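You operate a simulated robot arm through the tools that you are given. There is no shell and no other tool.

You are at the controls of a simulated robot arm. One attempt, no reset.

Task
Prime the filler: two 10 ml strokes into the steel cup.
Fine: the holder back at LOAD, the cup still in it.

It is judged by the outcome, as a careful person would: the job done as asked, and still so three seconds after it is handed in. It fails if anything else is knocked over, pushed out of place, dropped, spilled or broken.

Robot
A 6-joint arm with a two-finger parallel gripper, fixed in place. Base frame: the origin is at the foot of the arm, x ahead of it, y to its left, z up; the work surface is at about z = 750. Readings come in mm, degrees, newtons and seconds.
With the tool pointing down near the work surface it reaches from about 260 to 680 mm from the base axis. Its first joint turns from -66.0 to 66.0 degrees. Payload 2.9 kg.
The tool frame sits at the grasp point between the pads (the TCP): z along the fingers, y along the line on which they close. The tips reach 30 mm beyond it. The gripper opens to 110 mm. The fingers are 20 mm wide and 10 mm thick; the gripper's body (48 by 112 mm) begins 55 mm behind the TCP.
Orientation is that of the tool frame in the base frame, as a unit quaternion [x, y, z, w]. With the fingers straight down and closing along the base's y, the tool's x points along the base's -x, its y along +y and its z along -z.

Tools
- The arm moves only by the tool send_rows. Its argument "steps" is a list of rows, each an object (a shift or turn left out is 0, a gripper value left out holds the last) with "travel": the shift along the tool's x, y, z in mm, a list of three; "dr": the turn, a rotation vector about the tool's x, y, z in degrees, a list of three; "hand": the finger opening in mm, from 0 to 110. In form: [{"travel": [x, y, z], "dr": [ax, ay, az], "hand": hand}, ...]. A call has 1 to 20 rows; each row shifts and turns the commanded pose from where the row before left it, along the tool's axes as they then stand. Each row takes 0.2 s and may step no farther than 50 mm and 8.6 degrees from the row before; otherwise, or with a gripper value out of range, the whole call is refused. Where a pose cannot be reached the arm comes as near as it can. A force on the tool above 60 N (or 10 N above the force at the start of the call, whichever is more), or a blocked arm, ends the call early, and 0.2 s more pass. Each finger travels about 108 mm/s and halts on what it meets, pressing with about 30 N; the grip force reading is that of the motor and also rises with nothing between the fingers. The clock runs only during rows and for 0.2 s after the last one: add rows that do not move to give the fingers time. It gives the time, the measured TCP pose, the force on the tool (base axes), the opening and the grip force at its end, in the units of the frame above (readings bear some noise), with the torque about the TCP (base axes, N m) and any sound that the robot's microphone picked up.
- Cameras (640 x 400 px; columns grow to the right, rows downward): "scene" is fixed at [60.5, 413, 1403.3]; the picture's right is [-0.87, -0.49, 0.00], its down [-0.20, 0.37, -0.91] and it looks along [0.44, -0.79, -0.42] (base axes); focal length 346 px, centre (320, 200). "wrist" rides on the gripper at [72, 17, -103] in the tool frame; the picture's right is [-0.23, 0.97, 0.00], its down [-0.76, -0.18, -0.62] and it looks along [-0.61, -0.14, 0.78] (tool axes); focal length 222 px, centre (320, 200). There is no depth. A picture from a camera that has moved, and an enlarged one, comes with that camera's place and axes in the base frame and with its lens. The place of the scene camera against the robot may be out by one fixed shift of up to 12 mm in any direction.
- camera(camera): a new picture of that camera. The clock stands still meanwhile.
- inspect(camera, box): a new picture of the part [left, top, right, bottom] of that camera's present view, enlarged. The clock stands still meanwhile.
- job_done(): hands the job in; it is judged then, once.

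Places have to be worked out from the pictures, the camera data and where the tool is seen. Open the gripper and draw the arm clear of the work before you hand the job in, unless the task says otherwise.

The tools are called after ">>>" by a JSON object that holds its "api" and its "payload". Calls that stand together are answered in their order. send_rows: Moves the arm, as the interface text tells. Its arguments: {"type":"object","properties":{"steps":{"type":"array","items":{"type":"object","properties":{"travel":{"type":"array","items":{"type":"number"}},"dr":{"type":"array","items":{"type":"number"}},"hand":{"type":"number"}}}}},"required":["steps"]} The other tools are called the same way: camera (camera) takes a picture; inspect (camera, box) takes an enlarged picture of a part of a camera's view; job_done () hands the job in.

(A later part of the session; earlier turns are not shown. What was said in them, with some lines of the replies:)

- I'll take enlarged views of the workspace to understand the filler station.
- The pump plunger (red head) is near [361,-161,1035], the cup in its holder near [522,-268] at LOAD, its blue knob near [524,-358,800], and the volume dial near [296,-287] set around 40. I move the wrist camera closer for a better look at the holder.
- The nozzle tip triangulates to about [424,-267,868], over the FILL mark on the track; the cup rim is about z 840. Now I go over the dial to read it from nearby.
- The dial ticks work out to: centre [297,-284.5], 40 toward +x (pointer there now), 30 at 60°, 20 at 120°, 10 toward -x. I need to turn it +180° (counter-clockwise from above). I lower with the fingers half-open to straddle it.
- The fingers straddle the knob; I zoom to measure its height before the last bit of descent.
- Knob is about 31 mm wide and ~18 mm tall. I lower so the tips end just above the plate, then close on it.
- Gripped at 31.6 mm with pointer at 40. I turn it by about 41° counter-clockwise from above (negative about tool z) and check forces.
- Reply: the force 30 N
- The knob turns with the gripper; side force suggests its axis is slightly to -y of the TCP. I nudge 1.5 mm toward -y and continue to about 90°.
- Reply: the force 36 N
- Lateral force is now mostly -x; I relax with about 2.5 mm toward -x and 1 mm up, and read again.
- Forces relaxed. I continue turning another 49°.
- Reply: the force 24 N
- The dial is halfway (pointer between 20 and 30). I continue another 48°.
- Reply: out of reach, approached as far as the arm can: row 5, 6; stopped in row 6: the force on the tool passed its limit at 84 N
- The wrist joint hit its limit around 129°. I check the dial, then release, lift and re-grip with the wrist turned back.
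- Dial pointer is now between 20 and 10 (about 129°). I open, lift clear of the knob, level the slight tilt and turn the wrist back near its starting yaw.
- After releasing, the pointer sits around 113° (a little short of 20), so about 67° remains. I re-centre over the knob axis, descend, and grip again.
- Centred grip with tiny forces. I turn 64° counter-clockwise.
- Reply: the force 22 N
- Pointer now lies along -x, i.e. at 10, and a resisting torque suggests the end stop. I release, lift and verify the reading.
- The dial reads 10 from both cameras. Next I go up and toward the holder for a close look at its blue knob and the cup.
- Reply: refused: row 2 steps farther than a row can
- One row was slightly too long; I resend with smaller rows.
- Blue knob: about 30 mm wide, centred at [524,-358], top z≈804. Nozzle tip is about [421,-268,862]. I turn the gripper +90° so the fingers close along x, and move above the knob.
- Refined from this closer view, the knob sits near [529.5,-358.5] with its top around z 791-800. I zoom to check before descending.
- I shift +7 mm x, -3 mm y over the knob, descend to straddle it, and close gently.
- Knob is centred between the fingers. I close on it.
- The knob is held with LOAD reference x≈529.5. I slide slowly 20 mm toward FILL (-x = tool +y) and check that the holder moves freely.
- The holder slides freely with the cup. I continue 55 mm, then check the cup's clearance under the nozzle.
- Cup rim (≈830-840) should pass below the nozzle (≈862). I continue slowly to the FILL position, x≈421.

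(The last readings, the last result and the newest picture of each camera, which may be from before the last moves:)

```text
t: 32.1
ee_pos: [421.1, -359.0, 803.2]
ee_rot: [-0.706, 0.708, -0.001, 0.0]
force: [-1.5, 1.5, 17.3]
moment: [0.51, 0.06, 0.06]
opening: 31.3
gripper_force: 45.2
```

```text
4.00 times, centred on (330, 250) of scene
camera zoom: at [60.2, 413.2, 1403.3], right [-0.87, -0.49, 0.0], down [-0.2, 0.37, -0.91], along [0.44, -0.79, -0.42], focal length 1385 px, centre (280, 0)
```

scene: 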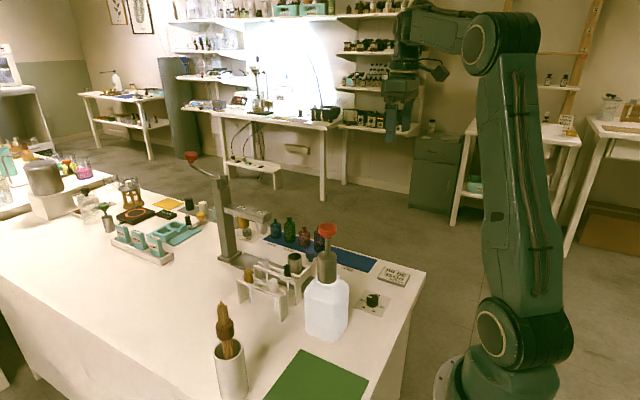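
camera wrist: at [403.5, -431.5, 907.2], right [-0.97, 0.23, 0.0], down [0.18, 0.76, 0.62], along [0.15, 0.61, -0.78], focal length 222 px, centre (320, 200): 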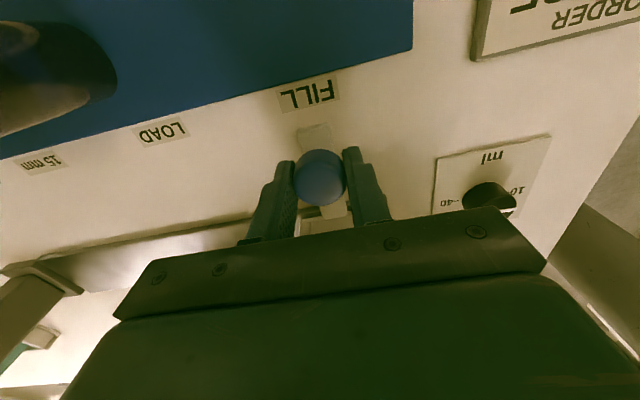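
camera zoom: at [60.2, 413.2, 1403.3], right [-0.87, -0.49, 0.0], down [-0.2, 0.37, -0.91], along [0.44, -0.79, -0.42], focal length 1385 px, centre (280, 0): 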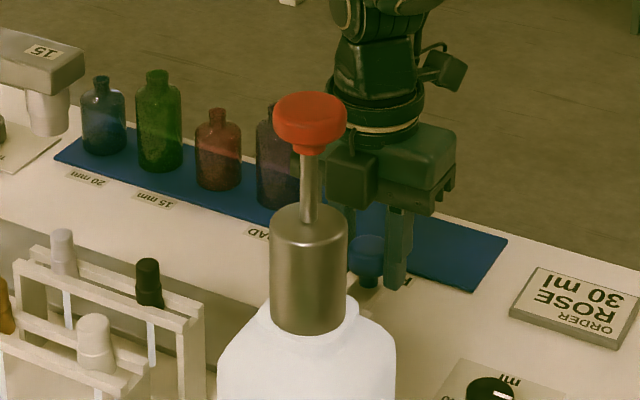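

The holder is at FILL with the knob aligned to the label. I release the knob, rise and view the cup under the nozzle.

>>> {"api": "send_rows", "payload": {"steps": [{"hand": 64}, {"hand": 64}, {"travel": [0, 0, -30]}, {"travel": [0, 0, -45]}, {"travel": [0, 0, -50]}, {"travel": [0, 0, -50]}, {"travel": [0, 0, 0]}]}}

>>> {"api": "camera", "payload": {"camera": "wrist"}}

>>> {"api": "inspect", "payload": {"camera": "wrist", "box": [220, 80, 420, 220]}}

```text
t: 33.7
ee_pos: [419.1, -357.8, 978.2]
ee_rot: [0.707, -0.707, 0.0, -0.001]
force: [0.1, -0.9, -0.3]
moment: [0.01, 0.03, -0.02]
opening: 63.9
gripper_force: 0.2
```

```text
taken
camera wrist: at [402.5, -430.7, 1082.6], right [-0.97, 0.23, 0.0], down [0.18, 0.76, 0.62], along [0.14, 0.61, -0.78], focal length 222 px, centre (320, 200)
```

wrist: 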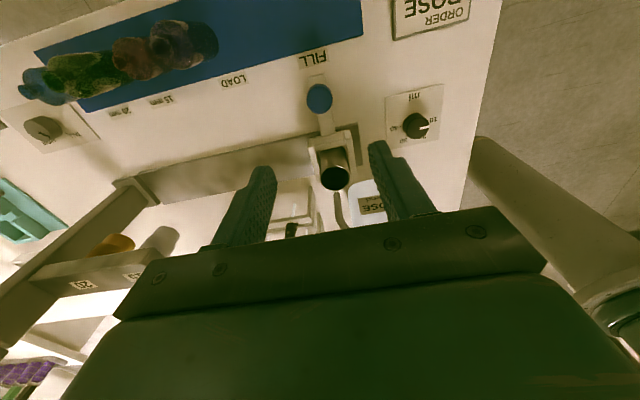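

```text
2.86 times, centred on (320, 150) of wrist
camera zoom: at [402.5, -430.7, 1082.6], right [-0.97, 0.23, 0.0], down [0.18, 0.76, 0.62], along [0.14, 0.61, -0.78], focal length 635 px, centre (320, 343)
```

zoom: 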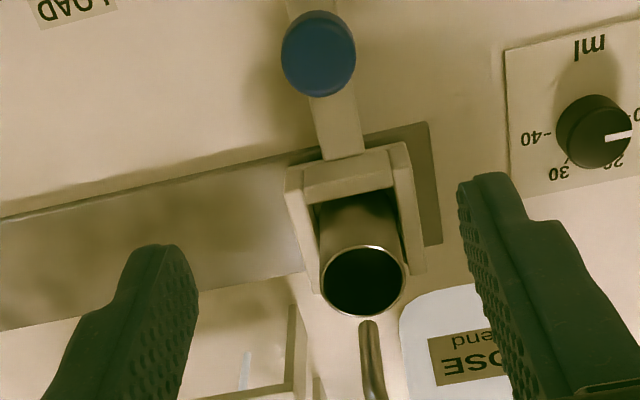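

The nozzle tip sits right above the cup's mouth (both ≈[419,-267]). I now rise, turn back to yaw 0 and go above the red plunger for a close look.

>>> {"api": "send_rows", "payload": {"steps": [{"travel": [0, 0, -45], "dr": [0, 0, 8.2]}, {"travel": [0, 0, -45], "dr": [0, 0, 8.2]}, {"travel": [0, 0, -45], "dr": [0, 0, 8.2]}, {"travel": [0, 0, -37], "dr": [0, 0, 8.2], "hand": 0}, {"dr": [0, 0, 8.2]}, {"dr": [0, 0, 8.2]}, {"dr": [0, 0, 8.2]}, {"dr": [0, 0, 8.2]}, {"dr": [0, 0, 8.2]}, {"dr": [0, 0, 8.2]}, {"dr": [0, 0, 8]}, {"travel": [15, 45, 0]}, {"travel": [15, 45, 0]}, {"travel": [20, 40, 0]}, {"travel": [20, 40, 0]}, {"travel": [20, 8, 0]}, {"travel": [0, 0, 0]}]}}

>>> {"api": "camera", "payload": {"camera": "wrist"}}

>>> {"api": "camera", "payload": {"camera": "scene"}}

```text
t: 37.3
ee_pos: [331.0, -182.2, 1148.9]
ee_rot: [0.0, 1.0, 0.0, 0.001]
force: [0.3, -0.1, 0.3]
moment: [-0.03, -0.02, -0.01]
opening: 0.0
gripper_force: 29.9
```

```text
taken
camera wrist: at [257.8, -165.4, 1253.2], right [0.23, 0.97, 0.0], down [0.76, -0.18, 0.62], along [0.61, -0.14, -0.78], focal length 222 px, centre (320, 200)
```

wrist: 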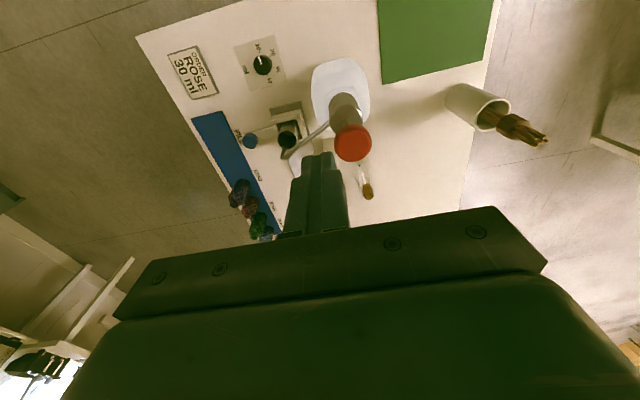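

```text
taken
```

scene: 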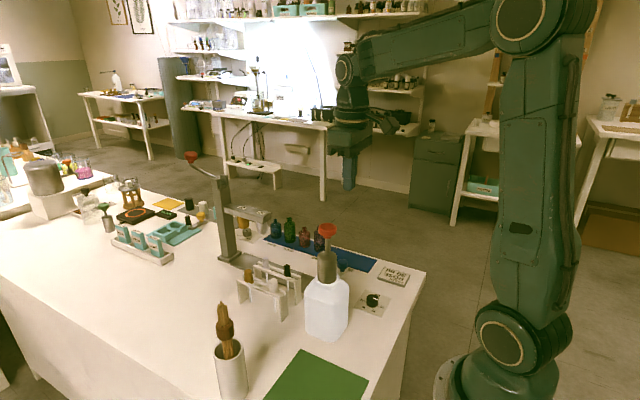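

The head projects to about [362,-155]. I zoom on it for a better centre estimate.

>>> {"api": "inspect", "payload": {"camera": "wrist", "box": [260, 80, 400, 200]}}

>>> {"api": "inspect", "payload": {"camera": "scene", "box": [280, 210, 380, 350]}}

```text
3.33 times, centred on (330, 140) of wrist
camera zoom: at [257.8, -165.4, 1253.2], right [0.23, 0.97, 0.0], down [0.76, -0.18, 0.62], along [0.61, -0.14, -0.78], focal length 740 px, centre (287, 400)
```

zoom: 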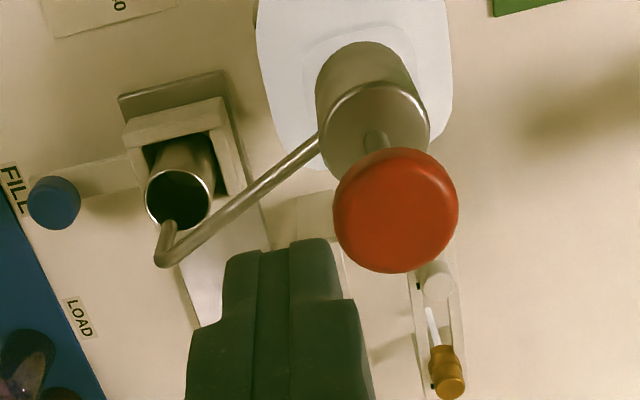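

```text
2.86 times, centred on (330, 280) of scene
camera zoom: at [60.5, 413.0, 1403.3], right [-0.87, -0.49, 0.0], down [-0.2, 0.37, -0.91], along [0.44, -0.79, -0.42], focal length 990 px, centre (291, -29)
```

zoom: 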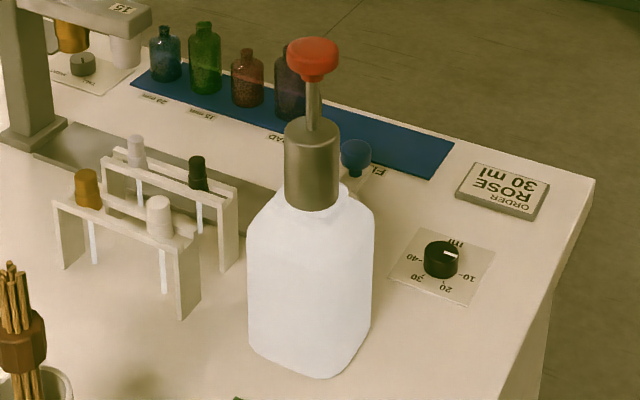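

The plunger axis is about [361.5,-155], head top ≈1037, collar top ≈970. I centre the closed fingers over it and come down to just above.

>>> {"api": "send_rows", "payload": {"steps": [{"travel": [-15, 13, 0]}, {"travel": [-15.5, 14, 0]}, {"travel": [0, 0, 30]}, {"travel": [0, 0, 34]}, {"travel": [0, 0, 0]}]}}

>>> {"api": "camera", "payload": {"camera": "wrist"}}

>>> {"api": "inspect", "payload": {"camera": "scene", "box": [280, 170, 380, 270]}}

```text
t: 38.5
ee_pos: [362.1, -156.0, 1084.4]
ee_rot: [0.001, 1.0, 0.001, 0.001]
force: [0.2, 0.3, 0.4]
moment: [0.02, -0.02, -0.01]
opening: 0.0
gripper_force: 29.7
```

```text
taken
camera wrist: at [289.3, -138.1, 1188.8], right [0.23, 0.97, 0.0], down [0.76, -0.18, 0.62], along [0.61, -0.14, -0.78], focal length 222 px, centre (320, 200)
```

wrist: 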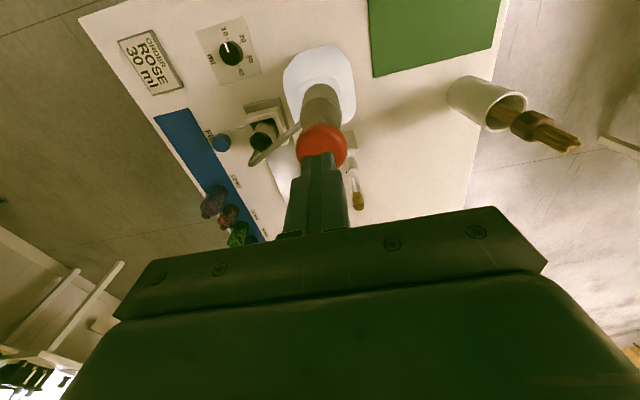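

```text
4.00 times, centred on (330, 220) of scene
camera zoom: at [60.5, 413.0, 1403.3], right [-0.87, -0.49, 0.0], down [-0.2, 0.37, -0.91], along [0.44, -0.79, -0.42], focal length 1385 px, centre (280, 120)
```

zoom: 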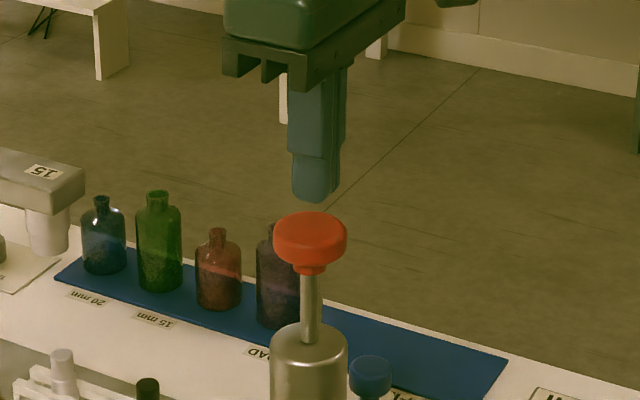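

Tips are over the head within a couple of mm. I start pressing gently to find contact and resistance.

>>> {"api": "send_rows", "payload": {"steps": [{"travel": [0, 1.5, 6]}, {"travel": [0, 0, 6]}, {"travel": [0, 0, 4]}, {"travel": [0, 0, 4]}, {"travel": [0, 0, 0]}]}}

>>> {"api": "inspect", "payload": {"camera": "scene", "box": [280, 170, 380, 270]}}

```text
t: 39.7
ee_pos: [362.6, -152.9, 1065.9]
ee_rot: [0.0, 1.0, 0.0, 0.002]
force: [-0.5, -0.5, 2.0]
moment: [-0.04, 0.0, 0.0]
opening: 0.0
gripper_force: 29.9
```

```text
4.00 times, centred on (330, 220) of scene
camera zoom: at [60.5, 413.0, 1403.3], right [-0.87, -0.49, 0.0], down [-0.2, 0.37, -0.91], along [0.44, -0.79, -0.42], focal length 1385 px, centre (280, 120)
```

zoom: 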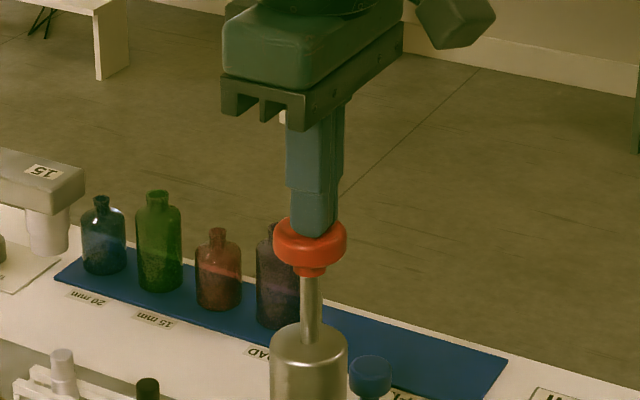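

Just touching, well centred (2 N). I press the first stroke down.

>>> {"api": "send_rows", "payload": {"steps": [{"travel": [0, 0, 4]}, {"travel": [0, 0, 4]}, {"travel": [0, 0, 4]}, {"travel": [0, 0, 4]}, {"travel": [0, 0, 4]}, {"travel": [0, 0, 0]}]}}

>>> {"api": "inspect", "payload": {"camera": "scene", "box": [280, 190, 380, 290]}}

>>> {"api": "inspect", "payload": {"camera": "wrist", "box": [220, 80, 400, 200]}}

```text
t: 40.8
ee_pos: [362.2, -154.1, 1055.0]
ee_rot: [0.001, 1.0, -0.002, 0.007]
force: [-8.2, 2.1, 22.9]
moment: [0.05, 0.17, -0.02]
opening: 0.1
gripper_force: 29.9
stopped in row 5: the force on the tool passed its limit at 68 N (the readings are from after the stop); the commanded pose is now the measured one
```

```text
4.00 times, centred on (330, 240) of scene
camera zoom: at [60.0, 413.2, 1403.3], right [-0.87, -0.49, 0.0], down [-0.2, 0.37, -0.91], along [0.44, -0.79, -0.42], focal length 1385 px, centre (280, 40)
```

zoom: 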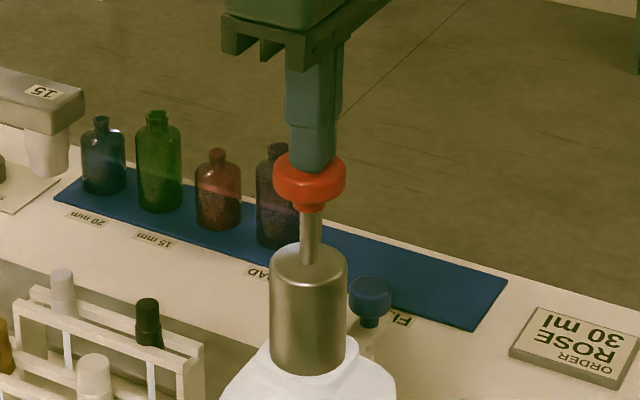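

```text
3.33 times, centred on (310, 140) of wrist
camera zoom: at [288.1, -135.5, 1158.5], right [0.23, 0.97, 0.0], down [0.75, -0.18, 0.63], along [0.62, -0.15, -0.77], focal length 740 px, centre (353, 400)
```

zoom: 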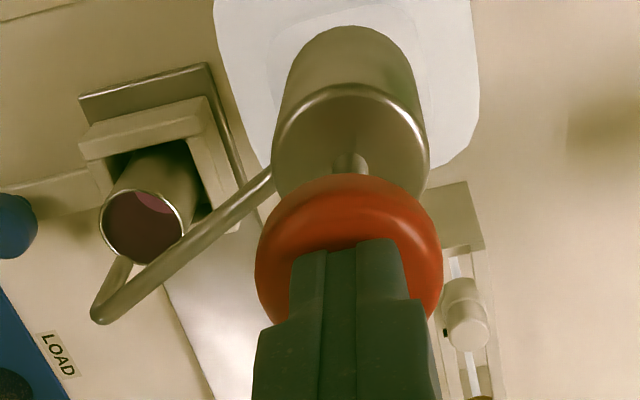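

Liquid is visible in the cup and the plunger met a hard stop after ≈11.5 mm (matching 10 ml). I confirm it is bottomed with a tiny extra press.

>>> {"api": "send_rows", "payload": {"steps": [{"travel": [0, 0, 1]}, {"travel": [0, 0, 1]}, {"travel": [0, 0, 0]}, {"travel": [0, 0, 0]}]}}

>>> {"api": "inspect", "payload": {"camera": "wrist", "box": [220, 80, 400, 200]}}

```text
t: 41.8
ee_pos: [362.5, -153.5, 1054.4]
ee_rot: [0.001, 1.0, -0.003, 0.008]
force: [-14.6, 7.4, 53.7]
moment: [0.14, 0.27, -0.06]
opening: 0.1
gripper_force: 29.8
```

```text
3.33 times, centred on (310, 140) of wrist
camera zoom: at [287.8, -135.4, 1157.0], right [0.23, 0.97, 0.0], down [0.75, -0.18, 0.64], along [0.62, -0.15, -0.77], focal length 740 px, centre (353, 400)
```

zoom: 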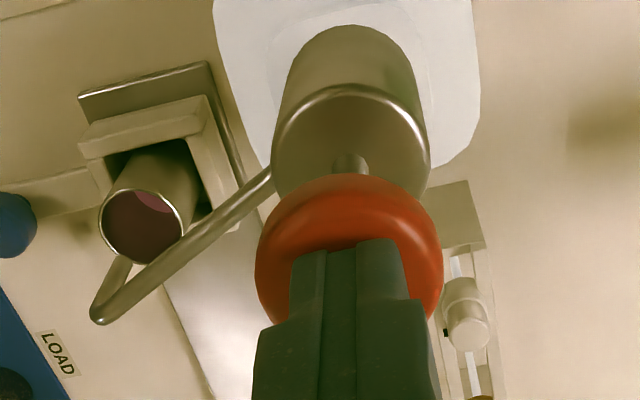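

It's at the hard stop (54 N). I let the plunger return by rising, and check that it comes back up fully.

>>> {"api": "send_rows", "payload": {"steps": [{"travel": [0, 0, -3]}, {"travel": [0, 0, -4]}, {"travel": [0, 0, -4]}, {"travel": [0, 0, -4]}, {"travel": [0, 0, -6]}, {"travel": [0, 0, -6]}, {"travel": [0, 0, 0]}, {"travel": [0, 0, 0]}, {"travel": [0, 0, 0]}]}}

>>> {"api": "inspect", "payload": {"camera": "scene", "box": [280, 170, 380, 270]}}

>>> {"api": "inspect", "payload": {"camera": "wrist", "box": [220, 60, 400, 180]}}

```text
t: 43.8
ee_pos: [363.1, -153.6, 1079.5]
ee_rot: [0.0, 1.0, -0.002, 0.007]
force: [0.3, -0.5, -0.3]
moment: [0.02, 0.0, -0.01]
opening: 0.0
gripper_force: 29.9
```

```text
4.00 times, centred on (330, 220) of scene
camera zoom: at [60.5, 413.0, 1403.3], right [-0.87, -0.49, 0.0], down [-0.2, 0.37, -0.91], along [0.44, -0.79, -0.42], focal length 1385 px, centre (280, 120)
```

zoom: 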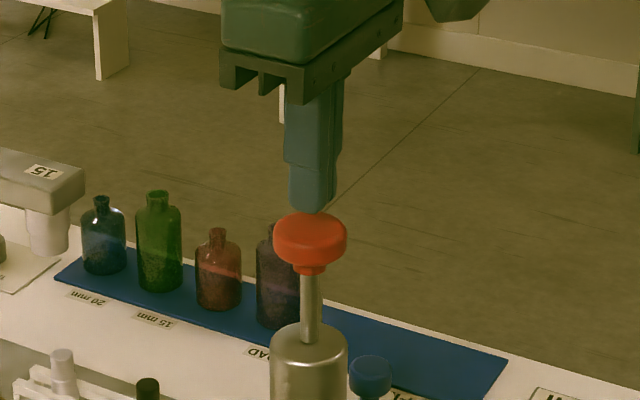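

```text
3.33 times, centred on (310, 120) of wrist
camera zoom: at [289.1, -135.5, 1182.7], right [0.23, 0.97, 0.0], down [0.75, -0.18, 0.63], along [0.62, -0.14, -0.77], focal length 740 px, centre (353, 467)
```

zoom: 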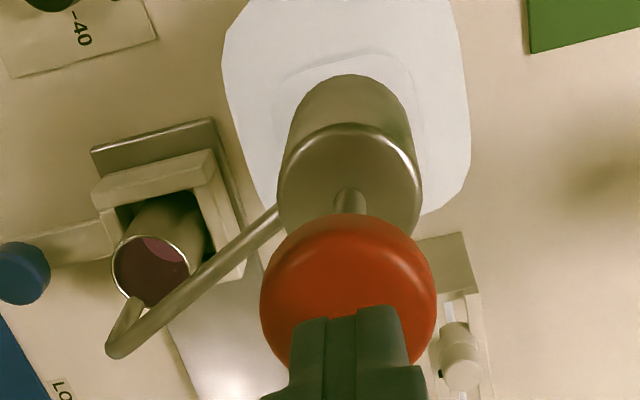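

Plunger returned fully. I level the small tilt and make the second stroke the same way.

>>> {"api": "send_rows", "payload": {"steps": [{"travel": [0, 0, 4], "dr": [-0.2, 0.8, 0]}, {"travel": [0, 0, 6]}, {"travel": [0, 0, 4]}, {"travel": [0, 0, 4]}, {"travel": [0, 0, 3]}, {"travel": [0, 0, 2]}, {"travel": [0, 0, 2]}, {"travel": [0, 0, 1]}, {"travel": [0, 0, 0]}, {"travel": [0, 0, 0]}]}}

>>> {"api": "inspect", "payload": {"camera": "wrist", "box": [220, 80, 400, 200]}}

```text
t: 46.0
ee_pos: [362.8, -153.1, 1054.6]
ee_rot: [0.0, 1.0, -0.001, 0.0]
force: [-7.1, 7.2, 40.3]
moment: [0.2, 0.11, 0.08]
opening: 0.2
gripper_force: 29.7
```

```text
3.33 times, centred on (310, 140) of wrist
camera zoom: at [289.6, -135.8, 1158.9], right [0.23, 0.97, 0.0], down [0.76, -0.18, 0.62], along [0.61, -0.14, -0.78], focal length 740 px, centre (353, 400)
```

zoom: 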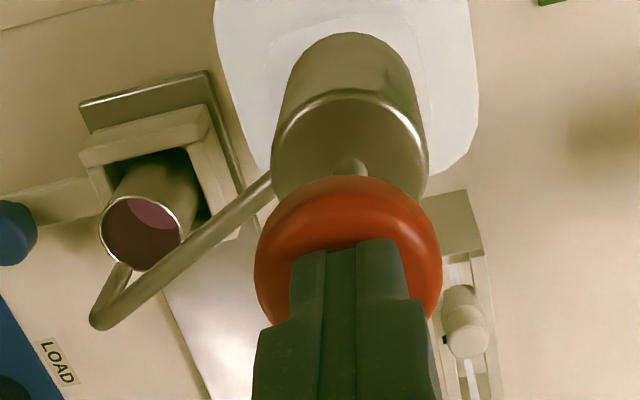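

Level in the cup has risen and the plunger is at its stop; I add a last millimetre to be sure, hold, then rise away.

>>> {"api": "send_rows", "payload": {"steps": [{"travel": [0, 0, 0.7]}, {"travel": [0, 0, 0]}, {"travel": [0, 0, 0]}]}}

>>> {"api": "send_rows", "payload": {"steps": [{"travel": [0, 0, -3]}, {"travel": [0, 0, -4]}, {"travel": [0, 0, -4]}, {"travel": [0, 0, -4]}, {"travel": [0, 0, -6]}, {"travel": [0, 0, -6]}, {"travel": [0, 0, -20]}, {"travel": [0, 0, -30]}, {"travel": [0, 0, -30]}, {"travel": [0, 0, 0]}, {"travel": [0, 0, 0]}]}}

>>> {"api": "inspect", "payload": {"camera": "wrist", "box": [220, 60, 400, 180]}}

>>> {"api": "inspect", "payload": {"camera": "scene", "box": [270, 190, 390, 290]}}

```text
t: 46.8
ee_pos: [362.6, -153.1, 1054.2]
ee_rot: [0.0, 1.0, -0.001, 0.001]
force: [-5.0, 12.3, 46.5]
moment: [0.3, 0.05, -0.05]
opening: 0.1
gripper_force: 30.3
```

```text
t: 49.2
ee_pos: [362.5, -153.3, 1158.8]
ee_rot: [0.0, 1.0, 0.0, -0.001]
force: [0.0, -0.4, 0.3]
moment: [0.0, 0.02, 0.0]
opening: 0.0
gripper_force: 30.0
```

```text
3.33 times, centred on (310, 120) of wrist
camera zoom: at [290.4, -136.1, 1264.1], right [0.23, 0.97, 0.0], down [0.76, -0.18, 0.62], along [0.6, -0.14, -0.78], focal length 740 px, centre (353, 467)
```

zoom: 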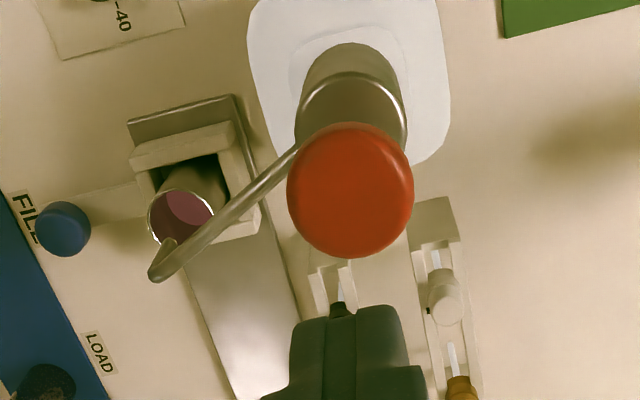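

```text
4.00 times, centred on (330, 240) of scene
camera zoom: at [60.5, 413.0, 1403.3], right [-0.87, -0.49, 0.0], down [-0.2, 0.37, -0.91], along [0.44, -0.79, -0.42], focal length 1385 px, centre (280, 40)
```

zoom: 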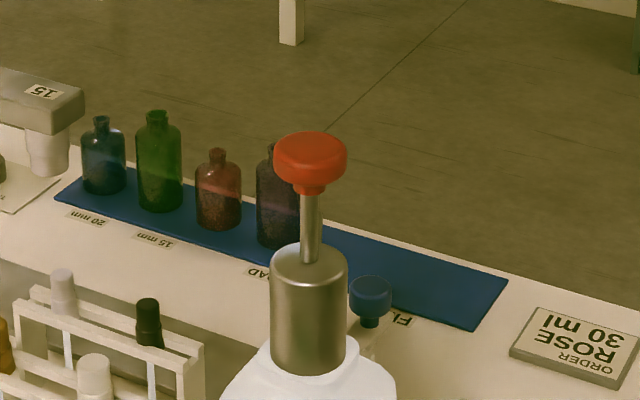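

Both strokes are in the cup, nothing else disturbed. I go back over the blue knob (at x≈420) with fingers closing along x, reversing my earlier path.

>>> {"api": "send_rows", "payload": {"steps": [{"travel": [-11.5, -41, 0], "hand": 64}, {"travel": [-11.5, -41, 0]}, {"travel": [-11.5, -41, 0]}, {"travel": [-11.5, -41, 0]}, {"travel": [-11.5, -41.5, 0]}, {"dr": [0, 0, -8.2]}, {"dr": [0, 0, -8.2]}, {"dr": [0, 0, -8.2]}, {"dr": [0, 0, -8.2]}, {"dr": [0, 0, -8.2]}, {"dr": [0, 0, -8.2]}, {"dr": [0, 0, -8.2]}, {"dr": [0, 0, -8.2]}, {"dr": [0, 0, -8.2]}, {"dr": [0, 0, -8.2]}, {"dr": [0, 0, -8]}, {"travel": [0, 0, 50]}, {"travel": [0, 0, 50]}, {"travel": [0, 0, 50]}, {"travel": [0, 0, 0]}]}}

>>> {"api": "send_rows", "payload": {"steps": [{"travel": [0, 0, 50]}, {"travel": [0, 0, 50]}, {"travel": [0, 0, 45]}, {"travel": [0, 0, 0]}]}}

>>> {"api": "camera", "payload": {"camera": "wrist"}}

>>> {"api": "inspect", "payload": {"camera": "wrist", "box": [240, 60, 400, 230]}}

```text
t: 53.4
ee_pos: [420.4, -356.4, 1007.9]
ee_rot: [0.707, -0.707, -0.001, 0.001]
force: [-0.4, -0.6, 0.0]
moment: [0.01, 0.02, 0.02]
opening: 63.6
gripper_force: 0.2
```

```text
t: 54.4
ee_pos: [419.8, -353.8, 864.4]
ee_rot: [-0.707, 0.708, 0.001, -0.001]
force: [0.4, 0.4, -0.2]
moment: [0.01, 0.0, 0.02]
opening: 64.3
gripper_force: 0.1
```

```text
taken
camera wrist: at [402.9, -426.7, 968.9], right [-0.97, 0.23, 0.0], down [0.18, 0.76, 0.62], along [0.14, 0.61, -0.78], focal length 222 px, centre (320, 200)
```

wrist: 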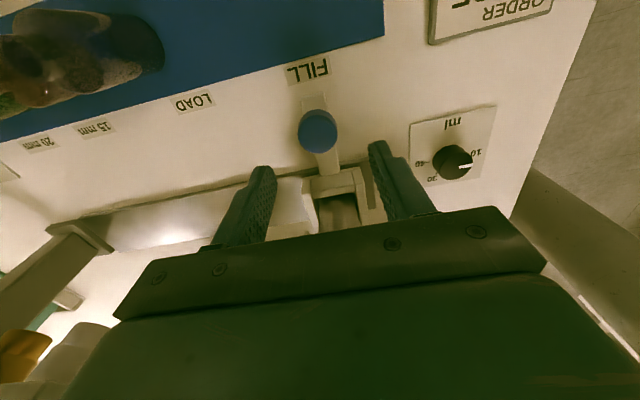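

```text
2.35 times, centred on (320, 145) of wrist
camera zoom: at [402.9, -426.7, 968.9], right [-0.97, 0.23, 0.0], down [0.18, 0.76, 0.62], along [0.14, 0.61, -0.78], focal length 523 px, centre (320, 329)
```

zoom: 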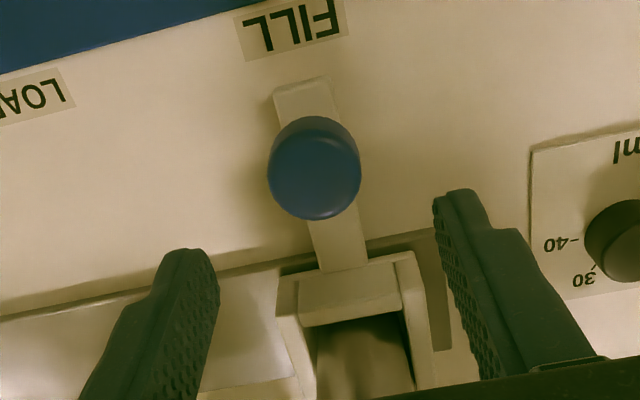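

Knob at about [420,-359.5]; I shift 5.5 mm toward -y, descend and grip it.

>>> {"api": "send_rows", "payload": {"steps": [{"travel": [5.5, 0, 0]}, {"travel": [0, 0, 30]}, {"travel": [0, 0, 31]}, {"travel": [0, 0, 0]}, {"hand": 40}, {"hand": 20}, {"hand": 20}, {"hand": 20}]}}

>>> {"api": "camera", "payload": {"camera": "wrist"}}

```text
t: 56.2
ee_pos: [420.1, -363.9, 800.6]
ee_rot: [-0.707, 0.708, 0.001, 0.0]
force: [10.4, -2.6, -8.4]
moment: [-0.27, -0.2, -0.02]
opening: 31.0
gripper_force: 45.0
```

```text
taken
camera wrist: at [403.0, -436.1, 906.2], right [-0.97, 0.23, 0.0], down [0.18, 0.76, 0.62], along [0.14, 0.61, -0.78], focal length 222 px, centre (320, 200)
```

wrist: 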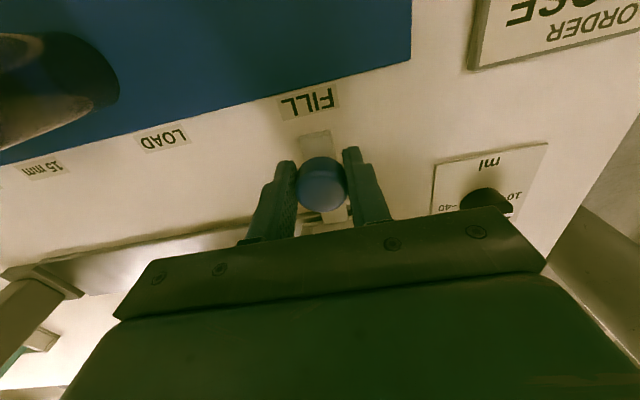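

Gripped. I slide the holder back toward LOAD gently (+x = tool -y), 109 mm in total with soft start and stop.

>>> {"api": "send_rows", "payload": {"steps": [{"travel": [0, -2, 0]}, {"travel": [0, -4, 0]}, {"travel": [0, -6, 0]}, {"travel": [0, -7, 0]}, {"travel": [0, -7, 0]}, {"travel": [0, -7, 0]}, {"travel": [0, -7, 0]}, {"travel": [0, -7, 0]}, {"travel": [0, -7, 0]}, {"travel": [0, -7, 0]}, {"travel": [0, -7, 0]}, {"travel": [0, -7, 0]}, {"travel": [0, -7, 0]}, {"travel": [0, -7, 0]}, {"travel": [0, -7, 0]}, {"travel": [0, -6, 0]}, {"travel": [0, -4, 0]}, {"travel": [0, -2, 0]}, {"travel": [0, 0, 0]}]}}

>>> {"api": "camera", "payload": {"camera": "wrist"}}

>>> {"api": "inspect", "payload": {"camera": "scene", "box": [250, 180, 370, 280]}}

```text
t: 60.2
ee_pos: [527.0, -364.0, 802.3]
ee_rot: [-0.707, 0.708, 0.0, -0.001]
force: [1.4, -1.2, -10.7]
moment: [0.57, 0.03, 0.04]
opening: 31.0
gripper_force: 44.9
```

```text
taken
camera wrist: at [510.6, -436.2, 906.3], right [-0.97, 0.23, 0.0], down [0.18, 0.76, 0.62], along [0.14, 0.61, -0.78], focal length 222 px, centre (320, 200)
```

wrist: 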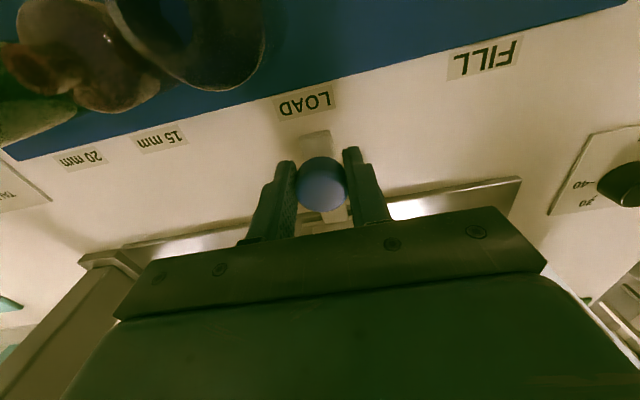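

```text
4.00 times, centred on (310, 230) of scene
camera zoom: at [60.7, 412.9, 1403.4], right [-0.87, -0.49, 0.0], down [-0.2, 0.37, -0.91], along [0.44, -0.79, -0.42], focal length 1385 px, centre (360, 80)
```

zoom: 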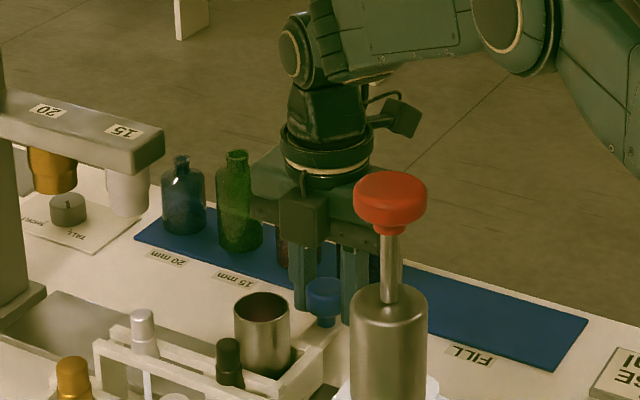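

Compared with the earlier picture, the holder is ~2 mm short of its original LOAD position. I move +2 mm and compare zoomed views.

>>> {"api": "send_rows", "payload": {"steps": [{"travel": [0, -1, 0]}, {"travel": [0, -1, 0]}, {"travel": [0, 0, 0]}]}}

>>> {"api": "inspect", "payload": {"camera": "scene", "box": [220, 200, 330, 320]}}

>>> {"api": "inspect", "payload": {"camera": "scene", "box": [250, 180, 370, 280]}}

```text
t: 61.0
ee_pos: [528.5, -364.3, 801.4]
ee_rot: [-0.707, 0.707, 0.0, -0.001]
force: [0.6, 1.9, -9.3]
moment: [-0.23, -0.02, -0.01]
opening: 31.1
gripper_force: 45.0
```

```text
3.33 times, centred on (275, 260) of scene
camera zoom: at [60.7, 412.9, 1403.3], right [-0.87, -0.49, 0.0], down [-0.2, 0.37, -0.91], along [0.44, -0.79, -0.42], focal length 1154 px, centre (470, 0)
```

zoom: 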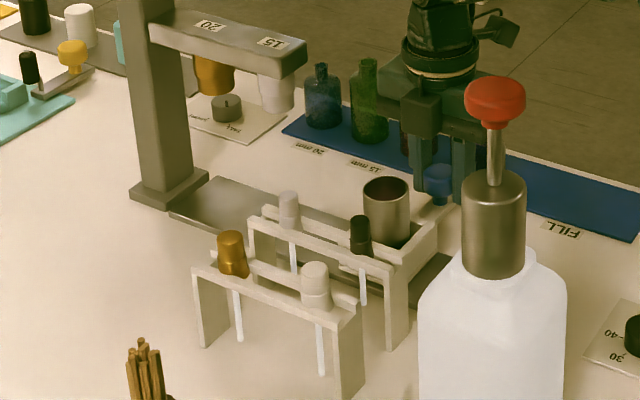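

```text
4.00 times, centred on (310, 230) of scene
camera zoom: at [60.7, 412.9, 1403.3], right [-0.87, -0.49, 0.0], down [-0.2, 0.37, -0.91], along [0.44, -0.79, -0.42], focal length 1385 px, centre (360, 80)
```

zoom: 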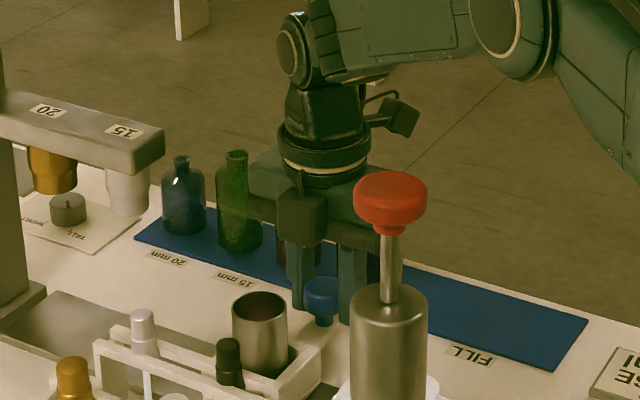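

The cup and holder now match the original LOAD picture. I release the knob, lift straight up and retreat.

>>> {"api": "send_rows", "payload": {"steps": [{"hand": 40}, {"hand": 64}, {"hand": 64}, {"travel": [0, 0, -20]}, {"travel": [0, 0, -40]}, {"travel": [0, 0, -50]}, {"travel": [0, 0, -50]}, {"travel": [0, 0, -50]}, {"travel": [0, 0, -50]}, {"travel": [0, 40, -20]}, {"travel": [0, 40, -20]}, {"travel": [0, 40, -20]}, {"travel": [0, 40, -20], "hand": 110}, {"travel": [0, 0, 0]}]}}

>>> {"api": "inspect", "payload": {"camera": "scene", "box": [220, 200, 330, 320]}}

>>> {"api": "camera", "payload": {"camera": "wrist"}}

>>> {"api": "camera", "payload": {"camera": "scene"}}

```text
t: 64.0
ee_pos: [369.3, -364.0, 1141.9]
ee_rot: [-0.706, 0.708, 0.001, -0.001]
force: [-0.6, -0.8, -0.1]
moment: [0.0, -0.02, 0.0]
opening: 110.0
gripper_force: 0.1
```

```text
3.33 times, centred on (275, 260) of scene
camera zoom: at [60.5, 413.0, 1403.3], right [-0.87, -0.49, 0.0], down [-0.2, 0.37, -0.91], along [0.44, -0.79, -0.42], focal length 1154 px, centre (470, 0)
```

zoom: 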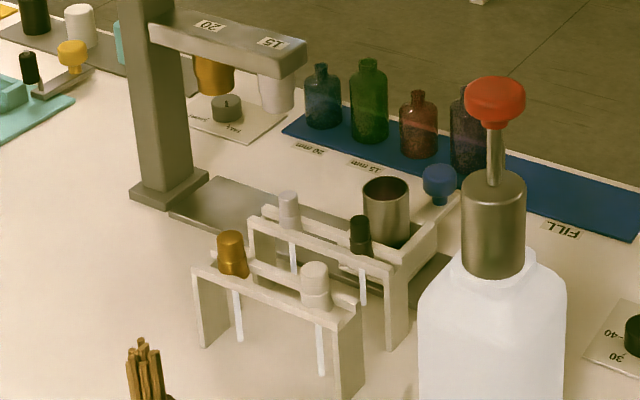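

```text
taken
camera wrist: at [351.7, -435.8, 1246.9], right [-0.97, 0.23, 0.0], down [0.18, 0.76, 0.62], along [0.14, 0.61, -0.78], focal length 222 px, centre (320, 200)
```

wrist: 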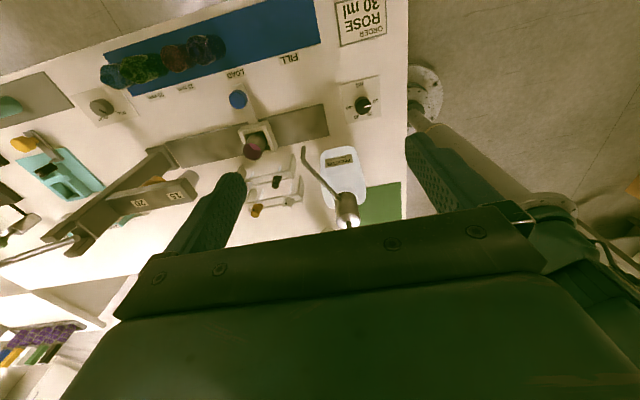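

```text
taken
```

scene: 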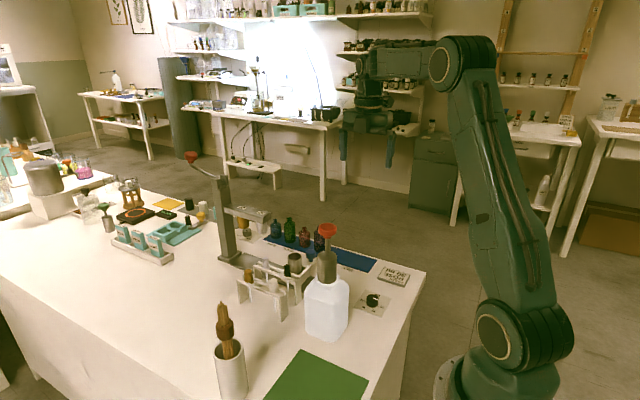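

Everything matches the starting layout, with the cup at LOAD holding the liquid. I make a last check for drips around the nozzle and cup.

>>> {"api": "inspect", "payload": {"camera": "wrist", "box": [220, 60, 400, 220]}}

```text
2.50 times, centred on (310, 140) of wrist
camera zoom: at [351.7, -435.8, 1246.9], right [-0.97, 0.23, 0.0], down [0.18, 0.76, 0.62], along [0.14, 0.61, -0.78], focal length 555 px, centre (345, 350)
```

zoom: 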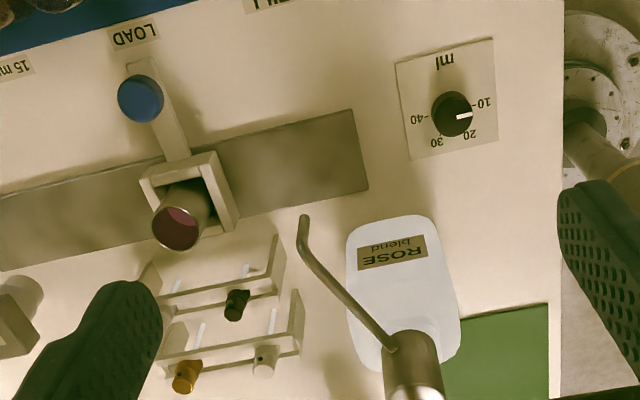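

The track is clean with no drips, the cup with liquid sits in the holder at LOAD, the dial reads 10, and the arm is clear with the gripper open. I hand the job in.

>>> {"api": "job_done", "payload": {}}

```text
The job is handed in.
```

The filler is primed: two full strokes, with the dial set to 10 ml, went into the steel cup. The holder is back at LOAD with the cup still in it. I've handed the job in.

- **Dial:** it was at 40, so I turned it to 10 and checked the pointer from both cameras. I left it at 10, so the filler needs resetting before the ROSE 30 ml order on the card. My first turn ran into the arm's wrist limit and stopped on an 84 N force reading. I released the dial, gripped it again and finished the turn.
- **Strokes:** I pressed the plunger to its stop both times, about 12 mm each. It came back up fully after each one, and the level in the cup rose. The first press tripped the force limit at 68 N when it reached the stop.
- **Holder:** its position matches the starting picture.
- **Surroundings:** the last pictures show no drips and nothing moved. The arm is clear with the gripper open.
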